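You operate a simulated robot arm through the tools that you are given. There is no shell and no other tool. Be economical: measure what you need, move in short steps, check, and stop when the job is done.

You run a simulated robot arm. Do the job below in one go: nothing can be reset, and whatever is moved stays where it is left.

JOB
Take the brass block with the smallest size on its label from the door end of the tube bench and leave it on the top of the alignment table. Open the jig table drawer, take the white cloth on the worktop under the peg panel and put it away inside and shut the drawer again. Take the green spacer on the worktop under the peg panel and put it away on the space under the stay shelf. Fetch the small lug and set it in the small blue tray. Open the upper right drawer, fetch the blue end cap from the inside of the upper right drawer and set it in the small red tray, then shut the drawer. Close the lower right drawer. Close the dryer drawer. Put the orange block on the shield card. Put the 28.6 mm lug from the top of the rear-end stand on top of the green lidded tin and the 31.8 mm lug on the lower shelf of the rear-end stand. Put the blue banded tube from the top of the small parts bench on the black block on the top of the rear-end stand. Close the top tool cabinet drawer. Put the wing nut from the top of the grey tool cabinet in the red bin there. Any order will do. Set down upright: brass block, small lug, lug, blue banded tube.

Only the result counts: the job must be done as asked and must still hold three seconds after the hand-in. Knocking over, shifting, dropping, spilling or breaking anything else fails it. A push-on lid holds only when it is set on centred and level and pressed home; a screw cap is set on level and turned clockwise until tight. Flat cloth is picked up by pressing the open fingertips on it (5 to 10 N) and closing them slowly along it; thin cloth reads only 2 to 8 mm in the jaws.

ROBOT AND FRAMES
A 6-joint arm with a two-finger parallel gripper on a trunk, on a base that drives. Base frame: it is fixed to the floor where the robot stands at the start and does not move with it; the origin is under the middle of the robot, x ahead of it, y to its left, z up. Units: mm, degrees, N and s.
With the tool pointing down near the work surface it reaches from about 300 to 700 mm from the robot's upright axis, wherever it stands. Its first joint turns from -166.0 to 166.0 degrees. Places, roughly: black block (5x4x2 cm) [1900, -3200, 900]; blue banded tube (3x3x7 cm) [1400, -5200, 900]; blue end cap (6x5x4 cm) [-700, 2100, 800]; dryer drawer [1000, 2900, 900]; green lidded tin [1750, -3500, 1000]; j1 drawer [2300, -500, 700]; jig table drawer [2300, -500, 700]; lower right drawer [-500, 2200, 600]; lower shelf of the rear-end stand [1900, -3400, 200]; lug [2000, -3250, 1000]; orange block (5x8x4 cm) [2400, 3300, 900]; red bin [2500, -5500, 750]; shield card [1000, 3250, 1000]; small blue tray (24x15x4 cm) [-900, 600, 900]; small lug (7x4x5 cm) [-800, 100, 900]; small red tray (24x15x4 cm) [-700, 600, 900]; space under the stay shelf [1700, -3300, 900]; top of the alignment table [2800, 1800, 800]; top tool cabinet drawer [2500, -5300, 700]; upper right drawer [-700, 2200, 800]; white cloth (10x8x3 cm) [-700, -300, 900]; wing nut (7x3x3 cm) [2700, -5500, 900]. Payload 4.1 kg.
The TCP is the grasp point between the finger pads, 23 mm short of the fingertips. In the tool frame z runs along the fingers and y along their closing line. The gripper opens to 94 mm. The fingers are 38 mm wide and 10 mm thick; the gripper's body (54 by 96 mm) begins 39 mm behind the TCP.
Orientation is that of the tool frame in the base frame, as [roll, pitch, yaw] about the fixed x, y, z axes, in that order (R = Rz(yaw) Ry(pitch) Rx(roll)). With the fingers straight down and closing along the base's y, the tool's x points along the base's -x, its y along +y and its z along -z.

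CONTROLS
- The arm moves only by the tool drive_tool. Its arguments are lists of equal length, an entry for each row: "travel": the shift along the tool's x, y, z in mm, a list of three; "rot": the turn, a rotation vector about the tool's x, y, z in rad, a list of three. In form: {"travel": [[dx, dy, dz], ...], "rot": [[ax, ay, az], ...]}. A call has 1 to 8 rows; each row shifts and turns the commanded pose from where the row before left it, along the tool's axes as they then stand. "fingers" is the opening, from 0 (shut) to 1 (fully open), set as the call begins (left out, the last holds). Each row takes 0.2 s and may step no farther than 50 mm and 8.6 degrees from the row before; otherwise, or with a gripper value out of range, the whole call is refused. Where a pose cannot be reached the arm comes as near as it can. A force on the tool above 40 N (or 10 N above the force at the start of the call, whichever is more), or a blocked arm, ends the call early, and 0.2 s more pass. The fingers move at their own pace (about 45 mm/s each) and stop on an object; they squeeze with about 22 N. The grip force told is the motor's: it shows also when the fingers shut on nothing. Time passes only in rows, and 0.2 s behind the last, so rows that do not move let the fingers close. The reply holds the time, the measured pose of the TCP, the force on the tool along the base axes, the opening and the grip force, in the units named above and with some noise, with the torque about the TCP (base axes, N m) and any sound that the robot's microphone picked up, and new pictures: "show" is both (left out), scene, wrist or none.
- Cameras (640 x 400 px; columns grow to the right, rows downward): "scene" is now at [-20.9, 151.5, 1509.9]; the picture's right is [-0.37, -0.93, 0.00], its down [-0.87, 0.34, -0.36] and it looks along [0.34, -0.13, -0.93] (base axes); focal length 214 px, centre (320, 200). "wrist" rides on the gripper at [86, 16, -74] in the tool frame; the picture's right is [-0.18, 0.98, 0.00], its down [-0.58, -0.11, -0.81] and it looks along [-0.79, -0.15, 0.59] (tool axes); focal length 243 px, centre (320, 200). There is no depth. A picture from a camera that has moved, and an enlarged one, comes with that camera's place and axes in the base frame and with its lens. The place of the scene camera against the robot may be out by one fixed shift of up to 18 mm in any direction.
- raise_lower(by): slides the trunk up (or, below 0, down) by that many mm; the arm and the scene camera ride with it, the base frame stays. It gives what a move gives, with no picture.
- drive_base(legs): drives the robot by 1 to 6 legs, each [ahead, turn to the left] in mm and degrees, along the robot's own axes; the way and the turn of a leg run together, so that a leg with both is an arc; at most 1500 mm and 180 degrees a leg. The arm and the cameras ride along, it lands a little off, and it stops where it bumps. It gives what a move gives, and a new picture of the scene camera.
- aim_head(pan, tilt): turns the head with the scene camera to pan (to the left, within 155 degrees either way) and tilt (down, from -29 to 69), counted from straight ahead of the robot. It gives what a move gives, and a new picture of the scene camera.
- close_up(camera, box): a new picture of the part [left, top, right, bottom] of that camera's present view, enlarged. The clock stands still meanwhile.
- close_job(): hands the job in; it is judged then, once.

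Go step by step. Nothing tells you exact positions but the pictures and the camera data: compare them with the known pose of the tool, close in by small moves and look again before you grip or let go. The budget is 598 turns and 360 pictures, counting those below and the enlarged ones. Unless the task says otherwise, let go and move clear before handing in, and close with one line.

The tools are called after "Emit:" as name(argument=value, ...) on one line, values as JSON. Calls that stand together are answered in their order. drive_tool: Moves the arm, as the interface text tells. Its arguments: {"type":"object","properties":{"travel":{"type":"array","items":{"type":"array","items":{"type":"number"}}},"rot":{"type":"array","items":{"type":"array","items":{"type":"number"}}},"fingers":{"type":"number"},"show":{"type":"string","enum":["both","scene","wrist","none"]}},"required":["travel","rot"]} The other tools are called the same way: raise_lower (by) slides the trunk up or down; drive_base (legs) drives the base; aim_head (pan, tilt) turns the head that bears the scene camera; close_up (camera, box) takes an enlarged picture of a part of a camera's view; close_job () hands the job in.

At the start:

```text
t: 0.0
position: [-319.9, -172.4, 1216.0]
orientation: [-179.9, 0.1, 179.9]
wrist_force: [0.0, -0.5, 0.6]
torque: [-0.01, 0.01, 0.01]
opening: 94.1
grip_force: 0.0
trunk travel left (down, up): [-500.0, 90.0]
robot x, y, heading: [-4.0, -0.9, 0.2]
head pan, tilt: [-21.5, 68.8]
```

scene: 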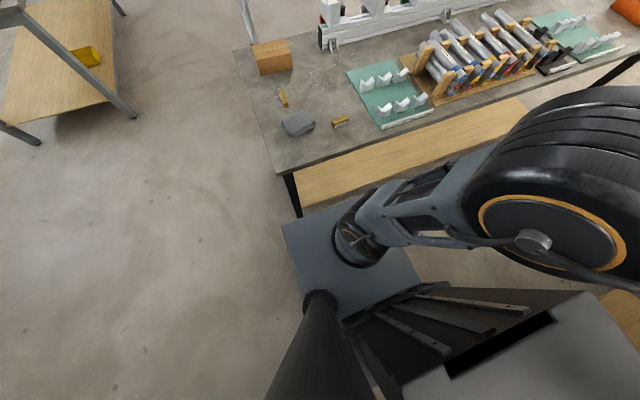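
wrist: 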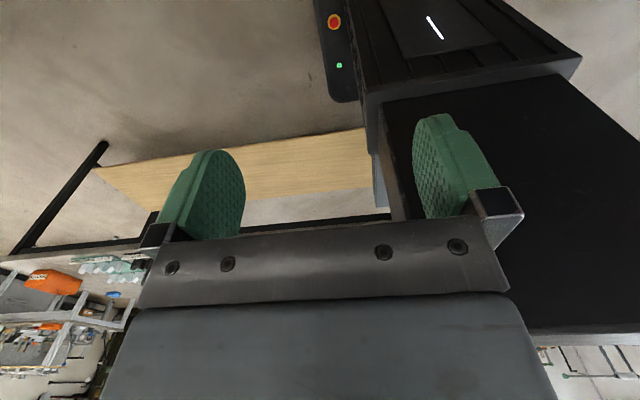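

I see a bench ahead of the robot with a tube rack. I'll first look around with the head to map the room.

Emit:
aim_head(pan=0, tilt=25)

Emit:
aim_head(pan=75, tilt=25)

Emit:
aim_head(pan=150, tilt=25)

Emit:
aim_head(pan=-75, tilt=25)

Emit:
aim_head(pan=-150, tilt=25)

```text
t: 1.1
position: [-321.0, -171.7, 1214.6]
orientation: [-179.9, -0.1, 180.0]
wrist_force: [0.0, 0.6, 0.1]
torque: [0.0, -0.02, 0.02]
opening: 94.1
grip_force: 0.1
trunk travel left (down, up): [-500.0, 90.0]
robot x, y, heading: [0.6, 2.8, -0.1]
head pan, tilt: [0.0, 25.0]
camera scene: at [19.2, 172.0, 1569.3], right [0.0, -1.0, 0.0], down [-0.42, 0.0, -0.91], along [0.91, 0.0, -0.42], focal length 214 px, centre (320, 200)
```

scene: 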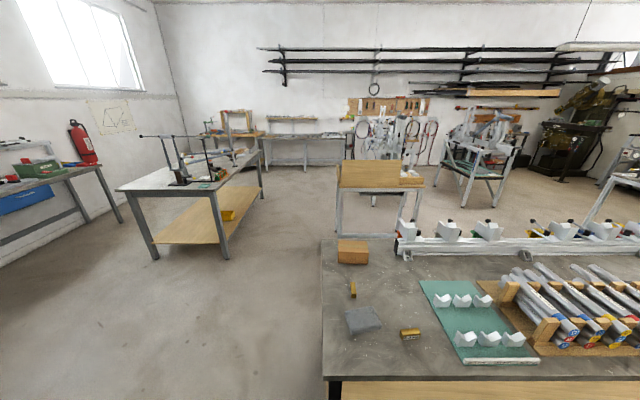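

```text
t: 2.6
position: [-320.2, -171.9, 1214.9]
orientation: [-180.0, 0.0, 180.0]
wrist_force: [-0.2, 0.3, 0.1]
torque: [0.02, 0.0, 0.0]
opening: 94.1
grip_force: 0.0
trunk travel left (down, up): [-500.0, 90.0]
robot x, y, heading: [-1.2, 0.1, 0.2]
head pan, tilt: [75.0, 25.0]
camera scene: at [-49.0, 261.0, 1569.4], right [0.97, -0.26, 0.0], down [-0.11, -0.41, -0.91], along [0.24, 0.88, -0.42], focal length 214 px, centre (320, 200)
```

scene: 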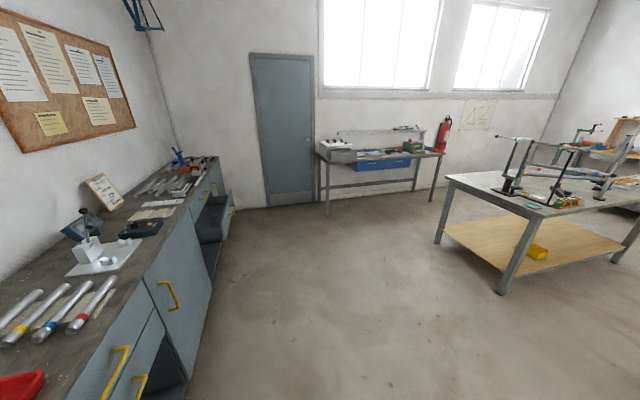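

```text
t: 4.0
position: [-321.6, -171.5, 1215.0]
orientation: [-180.0, -0.1, -179.9]
wrist_force: [-0.8, -0.2, -0.2]
torque: [0.02, 0.01, 0.02]
opening: 94.1
grip_force: 0.1
trunk travel left (down, up): [-500.0, 90.0]
robot x, y, heading: [-1.8, -2.5, 0.5]
head pan, tilt: [150.0, 25.0]
camera scene: at [-152.7, 218.2, 1569.3], right [0.5, 0.87, 0.0], down [0.37, -0.21, -0.91], along [-0.78, 0.45, -0.42], focal length 214 px, centre (320, 200)
```

scene: 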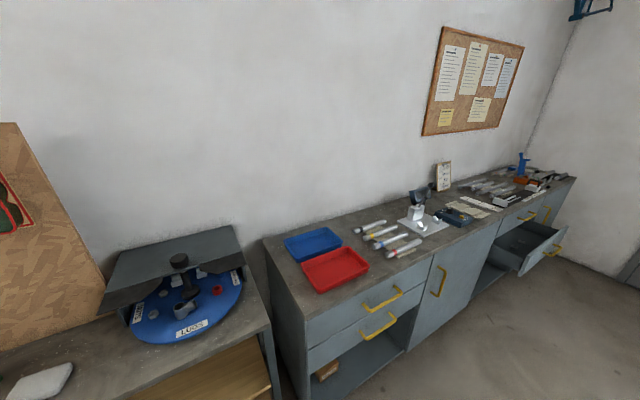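

```text
t: 7.3
position: [-319.3, -172.4, 1214.6]
orientation: [180.0, 0.0, -180.0]
wrist_force: [0.5, -0.1, -0.1]
torque: [0.01, -0.01, 0.06]
opening: 94.0
grip_force: 0.0
trunk travel left (down, up): [-500.0, 90.0]
robot x, y, heading: [-3.5, 1.9, 0.3]
head pan, tilt: [-75.0, 25.0]
camera scene: at [-49.1, 83.0, 1569.4], right [-0.97, -0.26, 0.0], down [-0.11, 0.41, -0.91], along [0.23, -0.88, -0.42], focal length 214 px, centre (320, 200)
```

scene: 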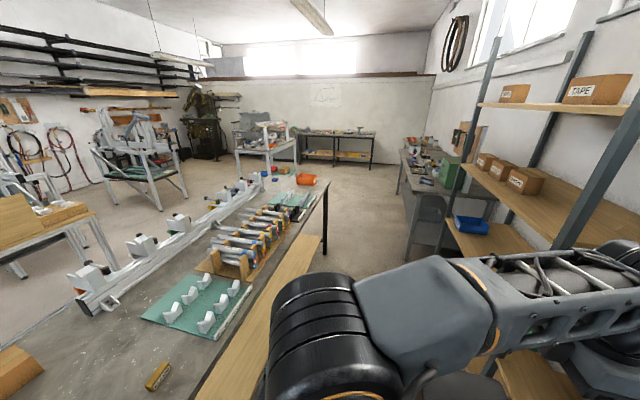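

```text
t: 8.7
position: [-321.5, -171.3, 1215.8]
orientation: [-180.0, 0.1, 180.0]
wrist_force: [-0.2, -0.6, 0.3]
torque: [-0.01, 0.0, -0.01]
opening: 93.8
grip_force: 0.0
trunk travel left (down, up): [-500.0, 90.0]
robot x, y, heading: [-3.4, -0.3, 0.1]
head pan, tilt: [-150.0, 25.0]
camera scene: at [-152.7, 125.9, 1569.4], right [-0.5, 0.87, 0.0], down [0.37, 0.21, -0.91], along [-0.78, -0.45, -0.42], focal length 214 px, centre (320, 200)
```

scene: 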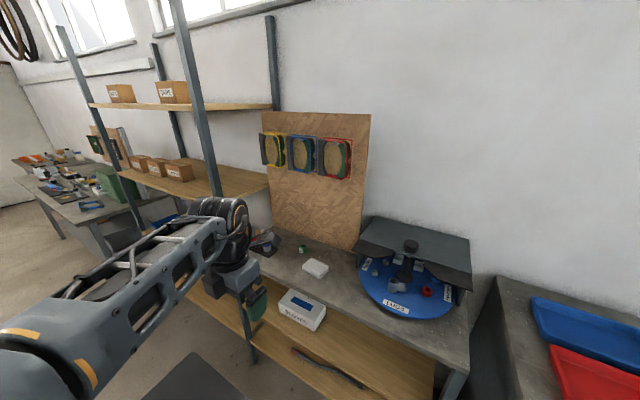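

Mapped: the tube bench is ahead, the peg-panel worktop behind, cabinets rear-left. Now I look closely at the brass blocks.

Emit:
aim_head(pan=-15, tilt=52)

Emit:
close_up(camera="scene", box=[200, 60, 400, 185])

Emit:
close_up(camera="scene", box=[230, 100, 390, 200])

```text
t: 10.9
position: [-321.1, -171.0, 1215.3]
orientation: [-180.0, 0.1, -180.0]
wrist_force: [0.3, 0.2, -0.1]
torque: [-0.02, -0.01, 0.03]
opening: 94.2
grip_force: 0.0
trunk travel left (down, up): [-500.0, 90.0]
robot x, y, heading: [0.5, 2.2, -0.1]
head pan, tilt: [-15.0, 52.0]
camera scene: at [-0.4, 152.6, 1529.2], right [-0.26, -0.97, 0.0], down [-0.76, 0.2, -0.62], along [0.59, -0.16, -0.79], focal length 214 px, centre (320, 200)
```

scene: 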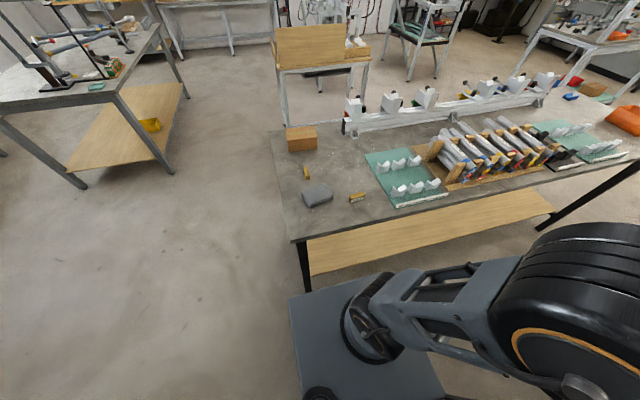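

```text
3.20 times, centred on (300, 122) of scene
camera zoom: at [-0.4, 152.6, 1529.2], right [-0.26, -0.97, 0.0], down [-0.76, 0.2, -0.62], along [0.59, -0.16, -0.79], focal length 686 px, centre (384, 448)
```

zoom: 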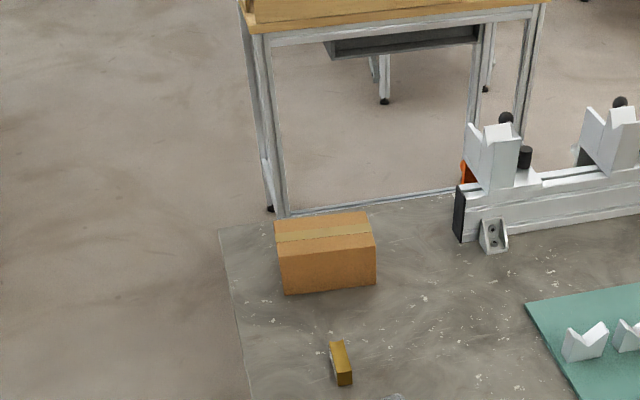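

```text
4.00 times, centred on (310, 150) of scene
camera zoom: at [-0.4, 152.6, 1529.2], right [-0.26, -0.97, 0.0], down [-0.76, 0.2, -0.62], along [0.59, -0.16, -0.79], focal length 858 px, centre (360, 400)
```

zoom: 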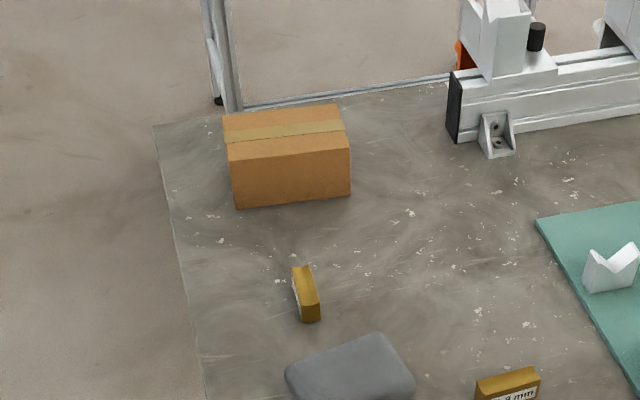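

Emit:
close_up(camera="scene", box=[296, 160, 328, 180])

Emit:
close_up(camera="scene", box=[341, 185, 373, 205])

```text
16.00 times, centred on (312, 170) of scene
camera zoom: at [-0.4, 152.6, 1529.2], right [-0.26, -0.97, 0.0], down [-0.76, 0.2, -0.62], along [0.59, -0.16, -0.79], focal length 3432 px, centre (448, 680)
```

zoom: 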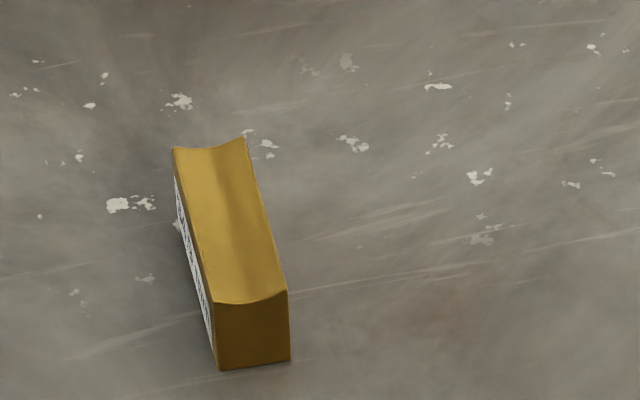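

```text
16.00 times, centred on (357, 195) of scene
camera zoom: at [-0.4, 152.6, 1529.2], right [-0.26, -0.97, 0.0], down [-0.76, 0.2, -0.62], along [0.59, -0.16, -0.79], focal length 3432 px, centre (-272, 280)
```

zoom: 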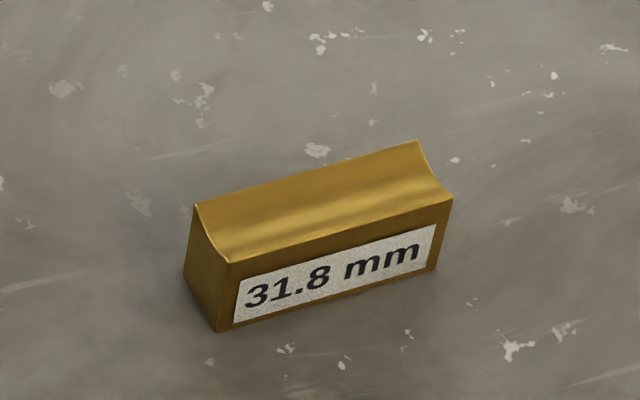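

Block near the front is 31.8 mm; the other's label faces the door side. I drive around to the door end of the bench.

Emit:
drive_base(legs=[[0, 90], [850, 0], [0, -90], [680, 0], [0, -90]])

Emit:
aim_head(pan=0, tilt=50)

```text
t: 30.2
position: [509.4, 1158.5, 1214.6]
orientation: [180.0, 0.0, 91.3]
wrist_force: [0.7, 0.1, -1.2]
torque: [0.02, 0.01, -0.01]
opening: 94.0
grip_force: 0.1
trunk travel left (down, up): [-500.0, 90.0]
robot x, y, heading: [687.0, 841.1, -88.8]
head pan, tilt: [-15.0, 52.0]
camera scene: at [822.9, 839.3, 1529.2], right [-0.97, 0.24, 0.0], down [0.19, 0.77, -0.62], along [-0.15, -0.6, -0.79], focal length 214 px, centre (320, 200)
```

scene: 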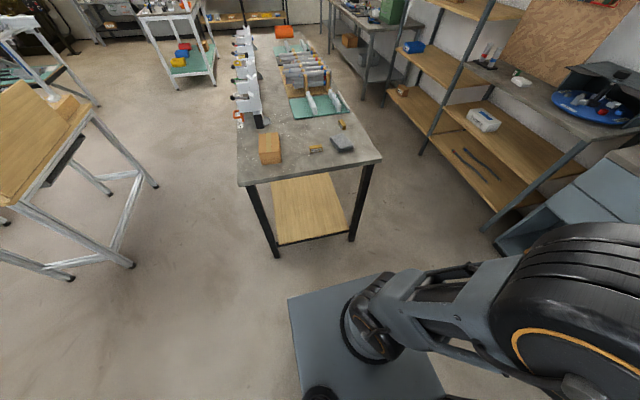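

```text
t: 30.9
position: [510.6, 1160.3, 1214.9]
orientation: [179.9, 0.1, 91.3]
wrist_force: [0.6, 0.2, -1.0]
torque: [0.03, 0.02, -0.03]
opening: 94.2
grip_force: 0.2
trunk travel left (down, up): [-500.0, 90.0]
robot x, y, heading: [689.4, 842.8, -88.7]
head pan, tilt: [0.0, 50.0]
camera scene: at [842.3, 835.3, 1531.9], right [-1.0, -0.02, 0.0], down [-0.02, 0.77, -0.64], along [0.01, -0.64, -0.77], focal length 214 px, centre (320, 200)
```

scene: 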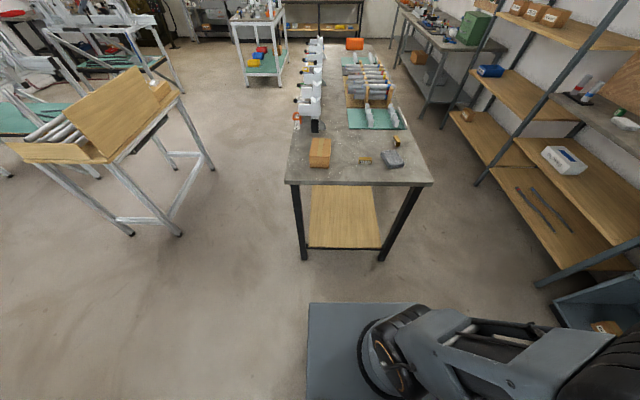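

Emit:
close_up(camera="scene", box=[346, 148, 386, 173])

Emit:
close_up(camera="scene", box=[270, 100, 430, 200])

```text
16.00 times, centred on (366, 160) of scene
camera zoom: at [842.3, 835.3, 1531.9], right [-1.0, -0.02, 0.0], down [-0.02, 0.77, -0.64], along [0.01, -0.64, -0.77], focal length 3432 px, centre (-416, 832)
```

zoom: 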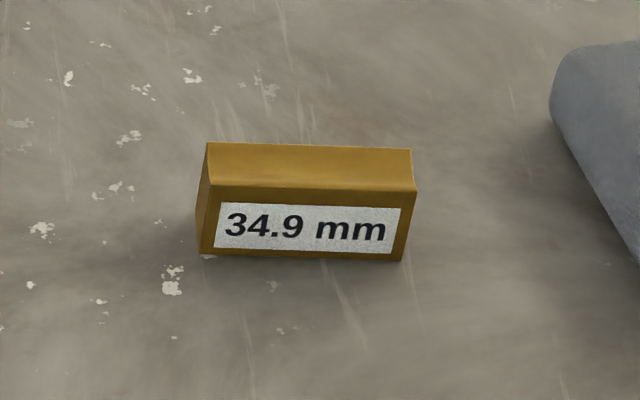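

```text
4.00 times, centred on (350, 150) of scene
camera zoom: at [842.3, 835.3, 1531.9], right [-1.0, -0.02, 0.0], down [-0.02, 0.77, -0.64], along [0.01, -0.64, -0.77], focal length 858 px, centre (200, 400)
```

zoom: 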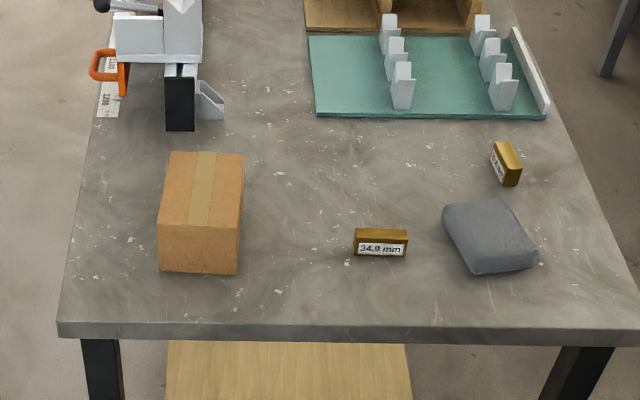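

Triangulating gives the tube bench top at z≈862 and the 31.8 mm block (smallest) near (466,-118). I swing the arm to the front, and then drive back to the start position.

Emit:
drive_tool(travel=[[-26.3, -41.8, 0], [-26.3, -41.8, 0], [-26.3, -41.8, 0], [-26.3, -41.8, 0], [-26.3, -41.8, 0], [-26.3, -41.8, 0], [-26.3, -41.8, 0], [-26.3, -41.8, 0]], rot=[[0, 0, -0.1361], [0, 0, -0.1361], [0, 0, -0.1361], [0, 0, -0.1361], [0, 0, -0.1361], [0, 0, -0.1361], [0, 0, -0.1361], [0, 0, -0.1361]], show="none")

Emit:
drive_tool(travel=[[-26.3, -41.8, 0], [-26.3, -41.8, 0], [-26.3, -41.8, 0], [-26.3, -41.8, 0], [-26.3, -41.8, 0], [-26.3, -41.8, 0], [-26.3, -41.8, 0], [-26.3, -41.8, 0]], rot=[[0, 0, -0.1361], [0, 0, -0.1361], [0, 0, -0.1361], [0, 0, -0.1361], [0, 0, -0.1361], [0, 0, -0.1361], [0, 0, -0.1361], [0, 0, -0.1361]], show="none")

Emit:
drive_base(legs=[[0, -91.2], [685, 0], [0, 91.2], [840, 0], [0, 88.8]])

```text
t: 32.7
position: [325.5, 830.6, 1214.7]
orientation: [180.0, 0.1, 153.8]
wrist_force: [-0.5, -0.2, -0.3]
torque: [0.01, -0.01, -0.01]
opening: 94.2
grip_force: 0.1
trunk travel left (down, up): [-500.0, 90.0]
robot x, y, heading: [685.5, 845.2, -88.7]
head pan, tilt: [0.0, 50.0]
```

```text
t: 34.5
position: [531.0, 514.7, 1214.6]
orientation: [180.0, 0.1, -143.8]
wrist_force: [0.0, -1.0, -0.9]
torque: [-0.01, 0.0, 0.02]
opening: 94.1
grip_force: 0.0
trunk travel left (down, up): [-500.0, 90.0]
robot x, y, heading: [686.4, 843.9, -88.8]
head pan, tilt: [0.0, 50.0]
```

```text
t: 54.0
position: [365.8, -139.0, 1213.4]
orientation: [-179.9, 0.0, -53.6]
wrist_force: [0.0, 0.9, -0.2]
torque: [-0.01, -0.03, 0.03]
opening: 94.0
grip_force: 0.0
trunk travel left (down, up): [-500.0, 90.0]
robot x, y, heading: [36.7, 16.8, 1.7]
head pan, tilt: [0.0, 50.0]
camera scene: at [36.8, 189.0, 1531.9], right [0.03, -1.0, 0.0], down [-0.77, -0.02, -0.64], along [0.64, 0.02, -0.77], focal length 214 px, centre (320, 200)
```

scene: 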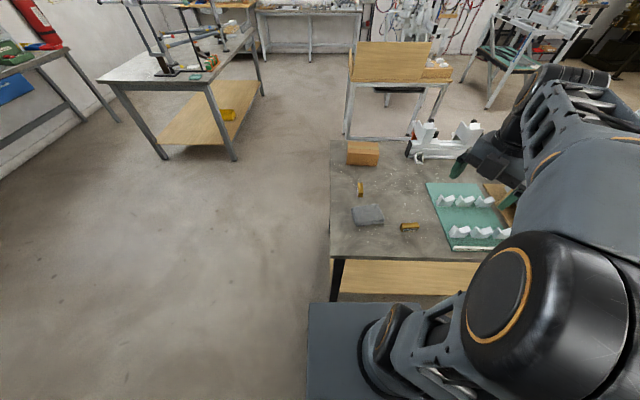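

Back near the start. I bring the tool above the 31.8 mm block, and look with the wrist camera.

Emit:
drive_tool(travel=[[14.1, -31, 35], [14.1, -31, 35], [14.1, -31, 35], [0, 0, 35], [0, 0, 35], [0, 0, 35], [0, 0, 35]], rot=[[0, 0, 0], [0, 0, 0], [0, 0, 0], [0, 0, 0.1283], [0, 0, 0.1283], [0, 0, 0.1283], [0, 0, 0.1283]])

```text
t: 55.6
position: [465.8, -117.6, 968.7]
orientation: [179.9, -0.1, -83.2]
wrist_force: [0.1, -0.4, 0.5]
torque: [-0.02, 0.01, 0.0]
opening: 94.0
grip_force: 0.1
trunk travel left (down, up): [-500.0, 90.0]
robot x, y, heading: [35.2, 18.8, 1.6]
head pan, tilt: [0.0, 50.0]
camera scene: at [37.0, 188.8, 1531.9], right [0.03, -1.0, 0.0], down [-0.77, -0.02, -0.64], along [0.64, 0.02, -0.77], focal length 214 px, centre (320, 200)
camera wrist: at [460.7, -205.7, 1043.3], right [-1.0, 0.07, 0.0], down [0.04, 0.59, 0.81], along [0.05, 0.8, -0.59], focal length 243 px, centre (320, 200)
```

scene: 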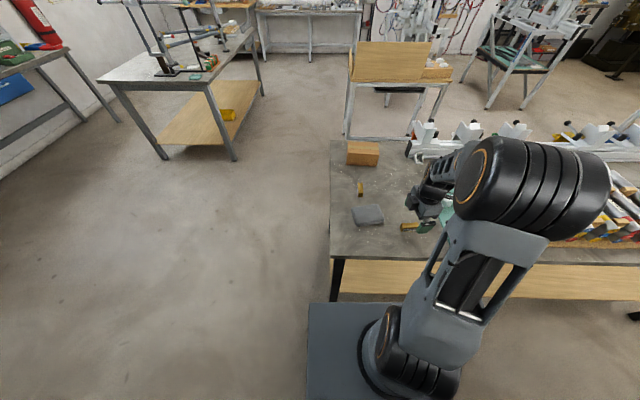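
wrist: 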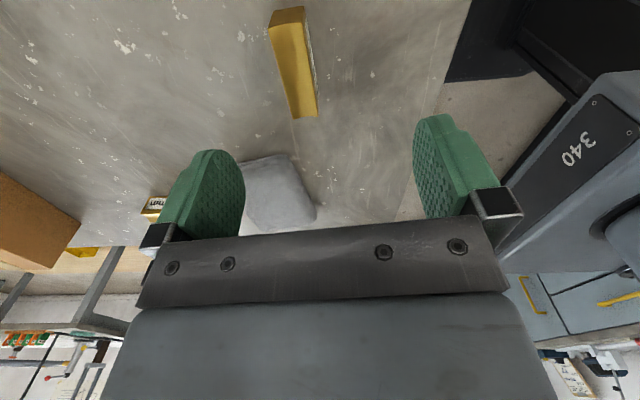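

The block shows clearly; it centers near (479,-130). I move over and descend, looking again.

Emit:
drive_tool(travel=[[13.4, -11.5, 20], [0, 0, 40]], rot=[[0, 0, 0], [0, 0, 0]], show="wrist")

```text
t: 56.2
position: [480.7, -130.4, 908.4]
orientation: [-180.0, 0.0, -83.1]
wrist_force: [-0.4, -0.2, -0.1]
torque: [0.02, 0.0, 0.04]
opening: 94.0
grip_force: 0.0
trunk travel left (down, up): [-500.0, 90.0]
robot x, y, heading: [36.9, 16.9, 1.8]
head pan, tilt: [0.0, 50.0]
camera wrist: at [474.7, -218.1, 983.3], right [-1.0, 0.06, 0.0], down [0.04, 0.59, 0.81], along [0.05, 0.8, -0.59], focal length 243 px, centre (320, 200)
```

wrist: 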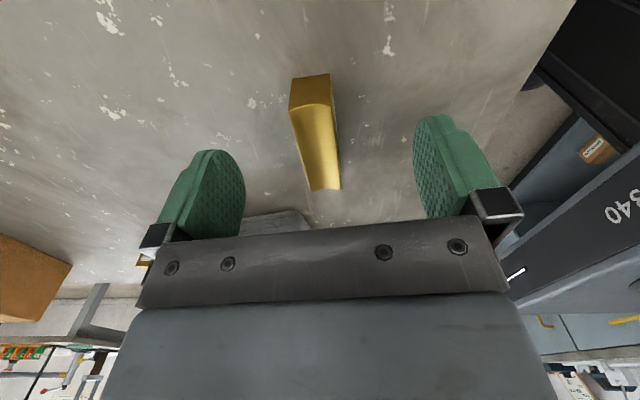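

Emit:
drive_tool(travel=[[-2, 0, 10], [0, 0, 4], [0, 0, 3]], rot=[[0, 0, 0], [0, 0, 0], [0, 0, 0]], show="wrist")

```text
t: 57.0
position: [478.6, -128.6, 893.7]
orientation: [180.0, -0.1, -83.0]
wrist_force: [0.2, -0.7, 0.0]
torque: [-0.01, 0.01, -0.02]
opening: 94.1
grip_force: 0.1
trunk travel left (down, up): [-500.0, 90.0]
robot x, y, heading: [40.6, 16.0, 1.7]
head pan, tilt: [0.0, 50.0]
camera wrist: at [473.7, -215.7, 966.9], right [-1.0, 0.06, 0.0], down [0.04, 0.59, 0.81], along [0.05, 0.8, -0.59], focal length 243 px, centre (320, 200)
```

wrist: 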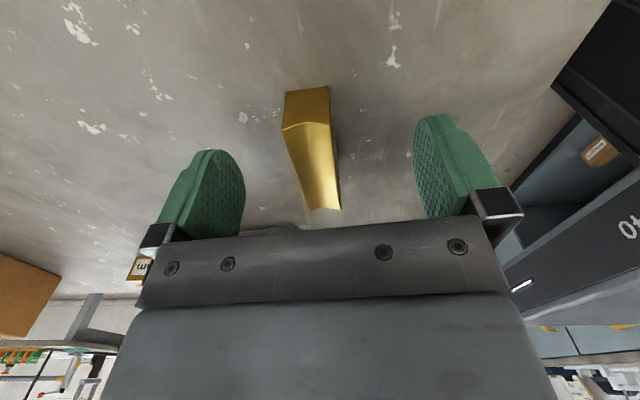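

Emit:
drive_tool(travel=[[0, 0, 3], [0, 0, 2]], rot=[[0, 0, 0], [0, 0, 0]], show="none")

Emit:
drive_tool(travel=[[0, 0, 0], [0, 0, 0], [0, 0, 0], [0, 0, 0], [0, 0, 0]], rot=[[0, 0, 0], [0, 0, 0], [0, 0, 0], [0, 0, 0], [0, 0, 0]], fingers=0, show="wrist")

```text
t: 57.6
position: [478.1, -127.9, 887.3]
orientation: [180.0, 0.1, -83.0]
wrist_force: [-0.1, 0.2, -0.1]
torque: [-0.03, 0.0, -0.01]
opening: 94.0
grip_force: 0.0
trunk travel left (down, up): [-500.0, 90.0]
robot x, y, heading: [38.7, 15.7, 1.5]
head pan, tilt: [0.0, 50.0]
```

```text
t: 58.8
position: [479.4, -127.1, 887.1]
orientation: [-180.0, 0.0, -83.0]
wrist_force: [0.2, 1.4, 1.1]
torque: [-0.11, -0.04, 0.05]
opening: 19.8
grip_force: 21.8
trunk travel left (down, up): [-500.0, 90.0]
robot x, y, heading: [37.4, 13.5, 1.4]
head pan, tilt: [0.0, 50.0]
camera wrist: at [473.8, -215.5, 961.7], right [-1.0, 0.06, 0.0], down [0.04, 0.59, 0.81], along [0.05, 0.8, -0.59], focal length 243 px, centre (320, 200)
```

wrist: 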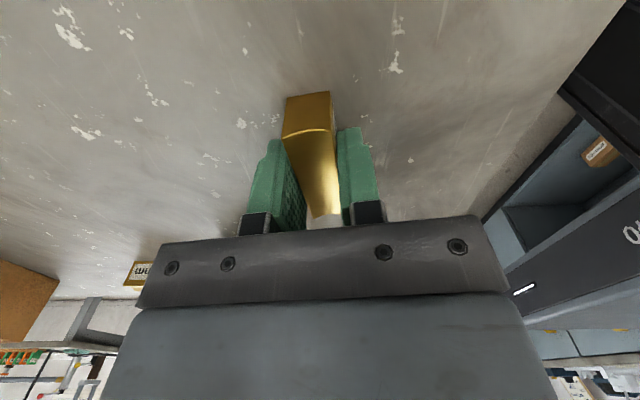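

Gripped (19.8 mm). Lift and check, then drive to the alignment table.

Emit:
drive_tool(travel=[[0, 0, -40], [0, 0, -50], [0, 0, -50], [0, 0, -50], [0, 0, -50]], rot=[[0, 0, 0], [0, 0, 0], [0, 0, 0], [0, 0, 0], [0, 0, 0]], show="wrist")

Emit:
drive_base(legs=[[0, 88.4], [1480, 0], [0, -90], [1000, 0]])

```text
t: 60.0
position: [477.7, -126.5, 1128.0]
orientation: [179.8, -0.1, -83.0]
wrist_force: [-0.6, -0.5, -2.4]
torque: [-0.01, 0.03, 0.0]
opening: 20.1
grip_force: 22.0
trunk travel left (down, up): [-500.0, 90.0]
robot x, y, heading: [36.1, 17.6, 1.7]
head pan, tilt: [0.0, 50.0]
camera wrist: at [473.6, -215.6, 1202.6], right [-1.0, 0.06, 0.0], down [0.04, 0.59, 0.81], along [0.05, 0.8, -0.59], focal length 243 px, centre (320, 200)
```

wrist: 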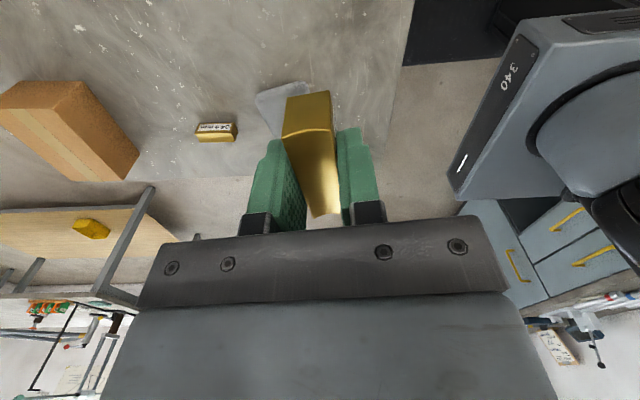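

```text
t: 79.7
position: [1473.3, 1314.2, 1128.6]
orientation: [-180.0, -0.1, -85.7]
wrist_force: [-0.1, 0.4, -2.8]
torque: [0.01, -0.04, 0.01]
opening: 20.0
grip_force: 21.9
trunk travel left (down, up): [-500.0, 90.0]
robot x, y, heading: [1036.0, 1478.4, -1.4]
head pan, tilt: [0.0, 50.0]
camera scene: at [1046.9, 1650.8, 1531.9], right [-0.02, -1.0, 0.0], down [-0.77, 0.01, -0.64], along [0.64, -0.01, -0.77], focal length 214 px, centre (320, 200)
```

scene: 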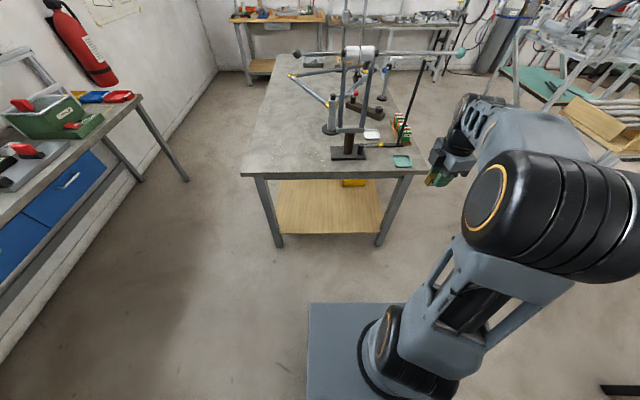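

Holding well. I swing the arm to the left-front clear of the stand, and then drive up to the table edge.

Emit:
drive_tool(travel=[[-45.4, -18.2, 0], [-45.4, -18.2, 0], [-45.4, -18.2, 0], [-45.4, -18.2, 0], [-45.4, -18.2, 0], [-45.4, -18.2, 0], [-45.4, -18.2, 0], [-45.4, -18.2, 0]], rot=[[0, 0, -0.1047], [0, 0, -0.1047], [0, 0, -0.1047], [0, 0, -0.1047], [0, 0, -0.1047], [0, 0, -0.1047], [0, 0, -0.1047], [0, 0, -0.1047]], show="none")

Emit:
drive_base(legs=[[0, 1.4], [300, 0]])

```text
t: 81.5
position: [1449.9, 1696.0, 1129.2]
orientation: [180.0, 0.0, -37.6]
wrist_force: [0.1, -0.2, -2.9]
torque: [0.0, -0.04, 0.01]
opening: 20.0
grip_force: 22.3
trunk travel left (down, up): [-500.0, 90.0]
robot x, y, heading: [1037.8, 1480.6, -1.2]
head pan, tilt: [0.0, 50.0]
```

```text
t: 83.9
position: [1745.7, 1704.7, 1128.3]
orientation: [-180.0, 0.0, -36.3]
wrist_force: [0.1, 0.9, -3.4]
torque: [0.02, 0.0, 0.02]
opening: 19.8
grip_force: 21.5
trunk travel left (down, up): [-500.0, 90.0]
robot x, y, heading: [1340.5, 1482.6, 0.4]
head pan, tilt: [0.0, 50.0]
camera scene: at [1343.5, 1652.9, 1531.8], right [0.0, -1.0, 0.0], down [-0.77, 0.0, -0.64], along [0.64, 0.0, -0.77], focal length 214 px, centre (320, 200)
```

scene: 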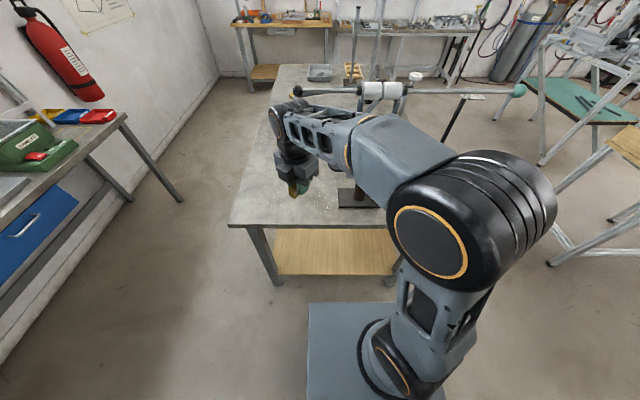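

Emit:
drive_tool(travel=[[3.1, -37.4, 0], [3.1, -37.4, 0], [3.1, -37.4, 0], [0, 0, 50], [0, 0, 50], [0, 0, 50], [0, 0, 40]], rot=[[0, 0, 0], [0, 0, 0], [0, 0, 0], [0, 0, 0], [0, 0, 0], [0, 0, 0], [0, 0, 0]])

```text
t: 85.5
position: [1818.3, 1790.2, 938.5]
orientation: [179.9, 0.0, -36.3]
wrist_force: [0.1, -0.1, -2.3]
torque: [0.02, 0.02, -0.01]
opening: 19.6
grip_force: 21.9
trunk travel left (down, up): [-500.0, 90.0]
robot x, y, heading: [1341.4, 1482.7, 0.2]
head pan, tilt: [0.0, 50.0]
camera scene: at [1343.4, 1653.2, 1531.8], right [0.0, -1.0, 0.0], down [-0.77, 0.0, -0.64], along [0.64, 0.0, -0.77], focal length 214 px, centre (320, 200)
camera wrist: at [1880.0, 1726.0, 1013.9], right [-0.73, -0.68, 0.0], down [-0.4, 0.43, 0.81], along [-0.55, 0.59, -0.59], focal length 243 px, centre (320, 200)
```

scene: 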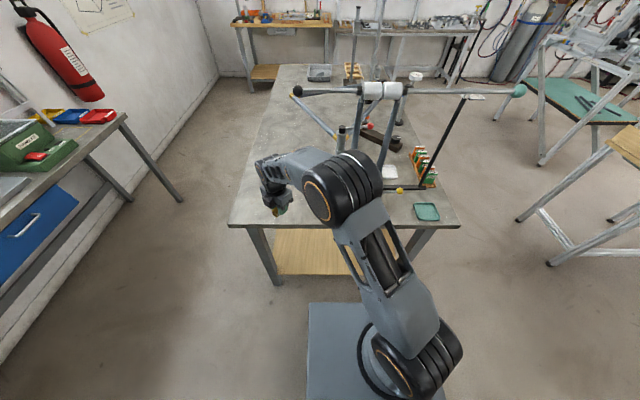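
wrist: 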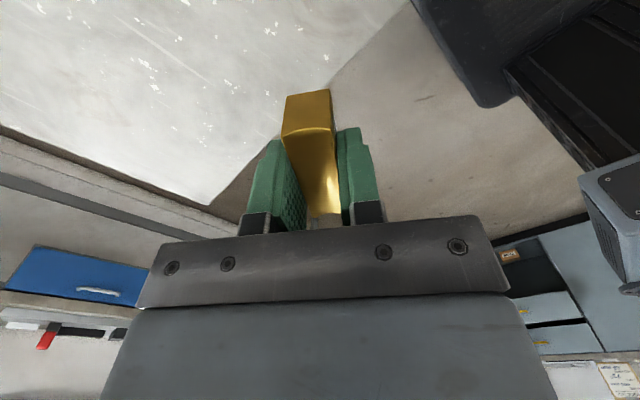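

Emit:
drive_tool(travel=[[27, -32.3, 0], [27, -32.3, 0], [0, 0, 25]], rot=[[0, 0, 0], [0, 0, 0], [0, 0, 0]])

```text
t: 86.3
position: [1901.2, 1809.1, 914.3]
orientation: [180.0, 0.0, -36.3]
wrist_force: [-0.1, -0.7, -3.4]
torque: [-0.01, 0.0, 0.03]
opening: 19.9
grip_force: 22.0
trunk travel left (down, up): [-500.0, 90.0]
robot x, y, heading: [1339.2, 1478.3, -0.0]
head pan, tilt: [0.0, 50.0]
camera scene: at [1343.3, 1653.0, 1531.9], right [0.0, -1.0, 0.0], down [-0.77, 0.0, -0.64], along [0.64, 0.0, -0.77], focal length 214 px, centre (320, 200)
camera wrist: at [1961.9, 1745.0, 988.7], right [-0.73, -0.68, 0.0], down [-0.4, 0.43, 0.81], along [-0.55, 0.59, -0.59], focal length 243 px, centre (320, 200)
```

scene: 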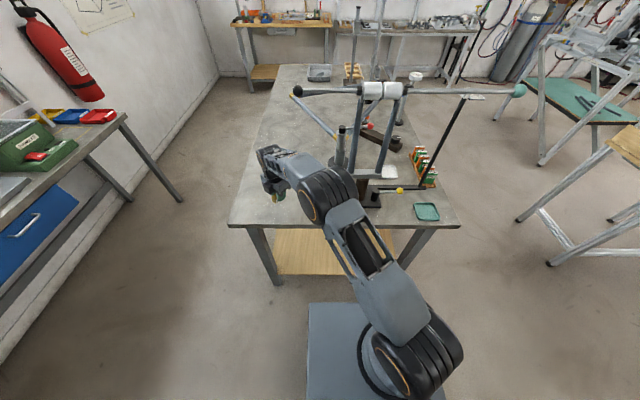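
wrist: 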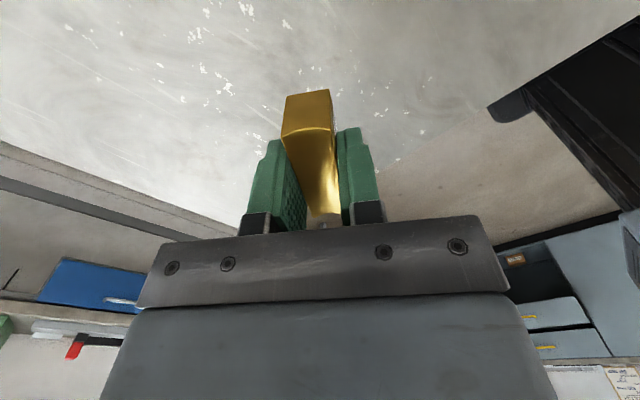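

Table top works out to z≈817. I descend in steps until contact.

Emit:
drive_tool(travel=[[0, 0, 30], [0, 0, 22]], rot=[[0, 0, 0], [0, 0, 0]])

Emit:
drive_tool(travel=[[0, 0, 3], [0, 0, 3], [0, 0, 3]], rot=[[0, 0, 0], [0, 0, 0], [0, 0, 0]], show="wrist")

```text
t: 86.9
position: [1900.2, 1809.8, 866.8]
orientation: [-179.8, -0.1, -36.3]
wrist_force: [-2.3, -1.2, 16.2]
torque: [0.15, 0.61, 0.11]
opening: 20.0
grip_force: 21.8
trunk travel left (down, up): [-500.0, 90.0]
robot x, y, heading: [1338.6, 1479.6, 0.5]
head pan, tilt: [0.0, 50.0]
camera scene: at [1341.5, 1651.9, 1532.4], right [0.0, -1.0, 0.0], down [-0.77, 0.0, -0.64], along [0.64, 0.0, -0.77], focal length 214 px, centre (320, 200)
camera wrist: at [1961.0, 1744.9, 940.9], right [-0.73, -0.68, -0.01], down [-0.41, 0.43, 0.81], along [-0.55, 0.59, -0.59], focal length 243 px, centre (320, 200)
```

scene: 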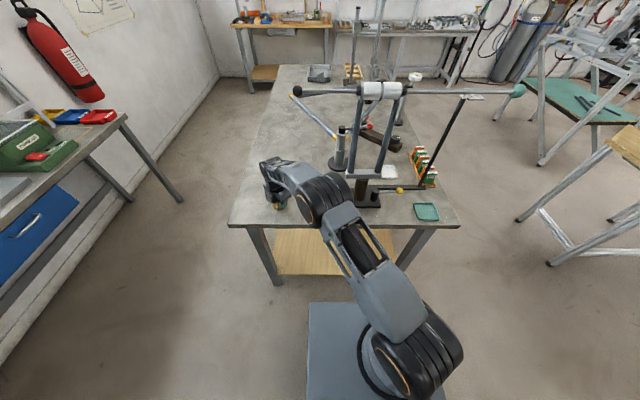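
wrist: 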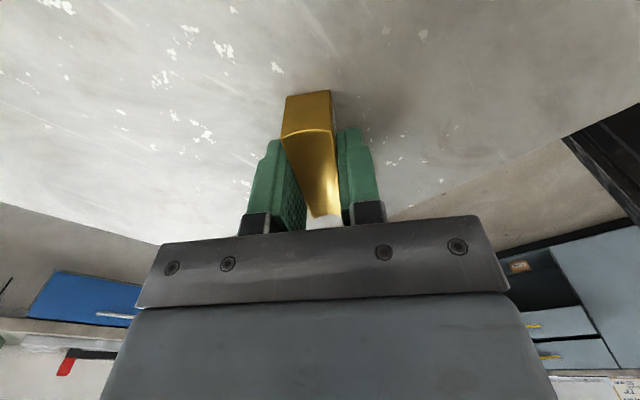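

```text
t: 87.6
position: [1899.8, 1809.9, 863.1]
orientation: [-179.5, -0.3, -36.2]
wrist_force: [-8.1, -6.1, 14.8]
torque: [-0.15, 0.66, 0.12]
opening: 19.9
grip_force: 21.9
trunk travel left (down, up): [-500.0, 90.0]
robot x, y, heading: [1342.3, 1481.5, 0.5]
head pan, tilt: [0.0, 50.0]
stopped in row 3: the force on the tool passed its limit (the readings are from after the stop); the commanded pose is now the measured one
camera wrist: at [1961.3, 1745.2, 937.5], right [-0.73, -0.68, -0.01], down [-0.41, 0.43, 0.81], along [-0.55, 0.59, -0.59], focal length 243 px, centre (320, 200)
```

wrist: 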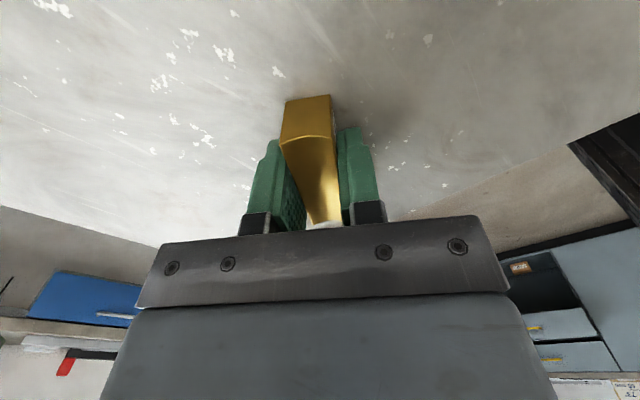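

Contact. I relieve the pressure a little, and open.

Emit:
drive_tool(travel=[[0, 0, -1.5], [0, 0, 0]], rot=[[0, 0, 0], [0, 0, 0]], show="none")

Emit:
drive_tool(travel=[[0, 0, 0], [0, 0, 0], [0, 0, 0], [0, 0, 0], [0, 0, -40], [0, 0, -50], [0, 0, -50], [0, 0, -50]], rot=[[0, 0, 0], [0, 0, 0], [0, 0, 0], [0, 0, 0], [0, 0, 0], [0, 0, 0], [0, 0, 0], [0, 0, 0]], fingers=0.8, show="wrist")

```text
t: 88.2
position: [1900.5, 1809.5, 863.8]
orientation: [-179.5, -0.1, -36.2]
wrist_force: [-8.5, -6.2, 12.4]
torque: [-0.12, 0.63, 0.14]
opening: 20.0
grip_force: 21.7
trunk travel left (down, up): [-500.0, 90.0]
robot x, y, heading: [1340.5, 1479.6, 0.3]
head pan, tilt: [0.0, 50.0]
```

```text
t: 90.0
position: [1900.3, 1808.7, 1052.6]
orientation: [-179.6, -0.1, -36.4]
wrist_force: [0.1, -0.1, -0.1]
torque: [0.01, 0.01, 0.0]
opening: 75.1
grip_force: 0.0
trunk travel left (down, up): [-500.0, 90.0]
robot x, y, heading: [1338.4, 1480.4, 0.4]
head pan, tilt: [0.0, 50.0]
camera wrist: at [1961.4, 1745.0, 1126.2], right [-0.73, -0.68, -0.01], down [-0.41, 0.43, 0.81], along [-0.55, 0.59, -0.59], focal length 243 px, centre (320, 200)
```

wrist: 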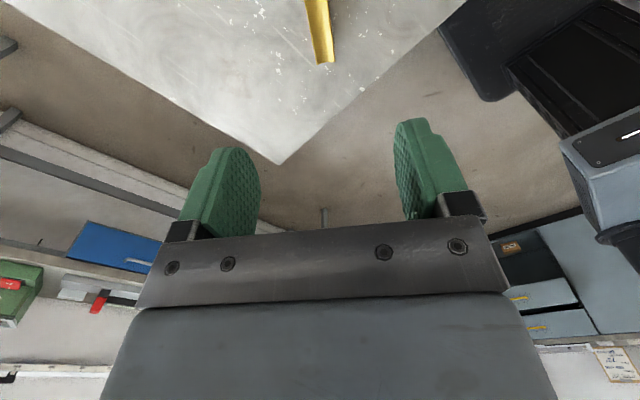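

Brass block stands on the alignment table. Next the bench by the window: back off, turn to face it.

Emit:
drive_base(legs=[[-350, 0], [0, 90]])

Emit:
aim_head(pan=0, tilt=22)

Emit:
aim_head(pan=-40, tilt=22)

```text
t: 96.1
position: [656.1, 2037.9, 1052.0]
orientation: [-179.5, -0.2, 54.1]
wrist_force: [-0.2, -0.2, -0.6]
torque: [-0.01, -0.03, -0.01]
opening: 75.2
grip_force: 0.1
trunk travel left (down, up): [-500.0, 90.0]
robot x, y, heading: [988.6, 1478.5, 90.5]
head pan, tilt: [0.0, 50.0]
camera scene: at [809.6, 1499.0, 1531.8], right [1.0, 0.01, 0.0], down [0.01, -0.77, -0.64], along [-0.01, 0.64, -0.77], focal length 214 px, centre (320, 200)
```

scene: 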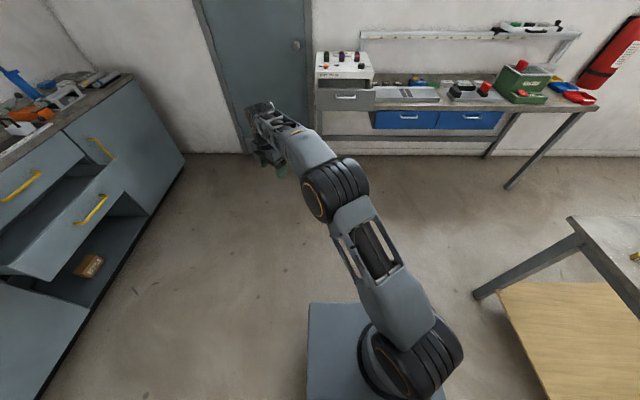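

```text
t: 97.0
position: [655.6, 2036.9, 1050.3]
orientation: [-179.5, -0.1, 54.2]
wrist_force: [0.8, 0.5, -0.2]
torque: [0.01, 0.02, 0.0]
opening: 75.2
grip_force: 0.0
trunk travel left (down, up): [-500.0, 90.0]
robot x, y, heading: [985.8, 1480.3, 90.7]
head pan, tilt: [0.0, 22.0]
camera scene: at [809.5, 1514.9, 1574.1], right [1.0, 0.01, 0.0], down [0.0, -0.38, -0.93], along [-0.01, 0.93, -0.38], focal length 214 px, centre (320, 200)
```

scene: 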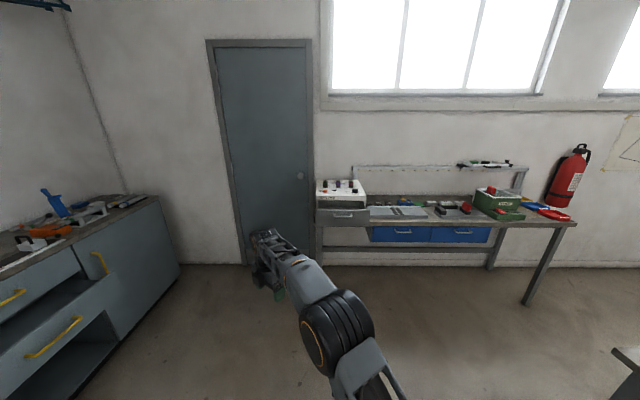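

```text
t: 98.1
position: [656.5, 2037.4, 1051.9]
orientation: [-179.4, -0.1, 54.3]
wrist_force: [0.5, -0.1, -0.1]
torque: [-0.01, -0.01, -0.01]
opening: 75.1
grip_force: 0.2
trunk travel left (down, up): [-500.0, 90.0]
robot x, y, heading: [989.1, 1477.8, 90.6]
head pan, tilt: [-40.0, 22.0]
camera scene: at [869.4, 1494.0, 1574.2], right [0.77, -0.63, 0.0], down [-0.24, -0.29, -0.93], along [0.59, 0.72, -0.37], focal length 214 px, centre (320, 200)
```

scene: 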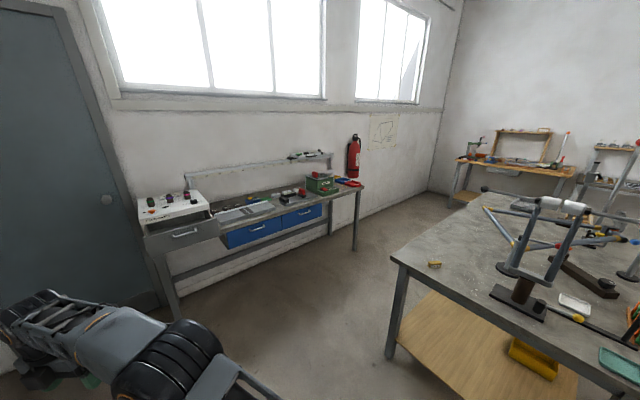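

Emit:
close_up(camera="scene", box=[130, 140, 370, 290])

Emit:
aim_head(pan=-10, tilt=22)

Emit:
close_up(camera="scene", box=[260, 140, 420, 240])

Emit:
close_up(camera="scene", box=[380, 140, 540, 240])

```text
2.67 times, centred on (250, 215) of scene
camera zoom: at [869.4, 1494.0, 1574.2], right [0.77, -0.63, 0.0], down [-0.24, -0.29, -0.93], along [0.59, 0.72, -0.37], focal length 572 px, centre (507, 160)
```

zoom: 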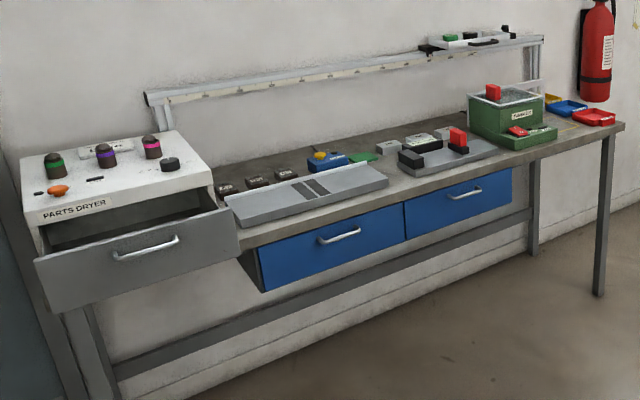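

```text
t: 99.0
position: [655.6, 2037.5, 1052.7]
orientation: [-179.5, -0.1, 54.2]
wrist_force: [-0.9, 0.0, 0.3]
torque: [0.0, 0.0, 0.0]
opening: 75.2
grip_force: 0.1
trunk travel left (down, up): [-500.0, 90.0]
robot x, y, heading: [986.8, 1481.1, 90.9]
head pan, tilt: [-10.0, 22.0]
camera scene: at [825.7, 1513.7, 1574.2], right [0.99, -0.16, 0.0], down [-0.06, -0.37, -0.93], along [0.15, 0.91, -0.37], focal length 214 px, centre (320, 200)
```

scene: 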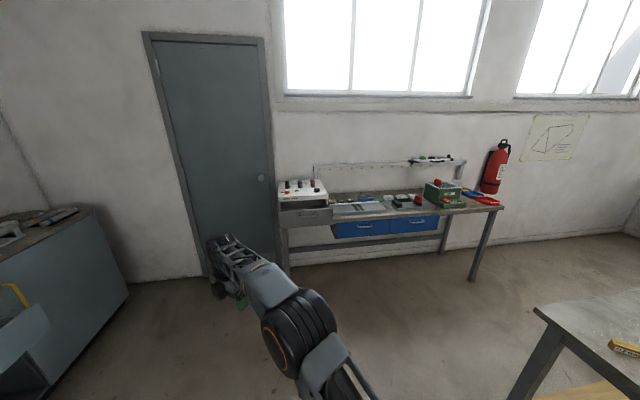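

```text
4.00 times, centred on (340, 190) of scene
camera zoom: at [825.7, 1513.7, 1574.2], right [0.99, -0.16, 0.0], down [-0.06, -0.37, -0.93], along [0.15, 0.91, -0.37], focal length 858 px, centre (240, 240)
```

zoom: 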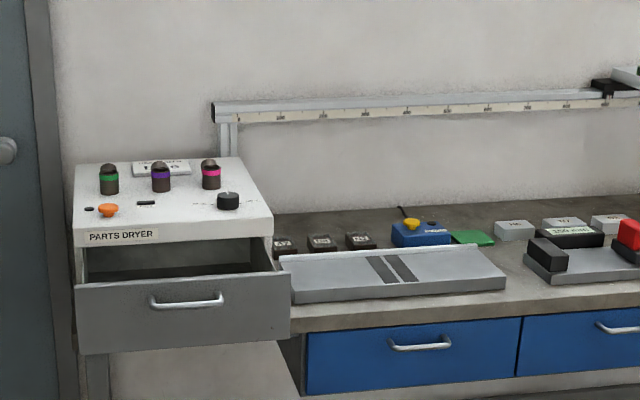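

```text
4.00 times, centred on (460, 190) of scene
camera zoom: at [825.7, 1513.7, 1574.2], right [0.99, -0.16, 0.0], down [-0.06, -0.37, -0.93], along [0.15, 0.91, -0.37], focal length 858 px, centre (-240, 240)
```

zoom: 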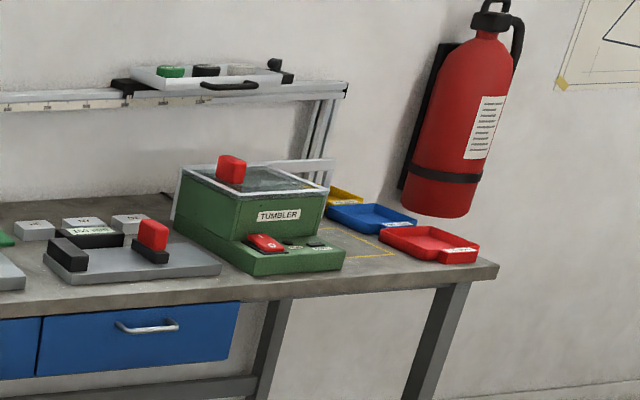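

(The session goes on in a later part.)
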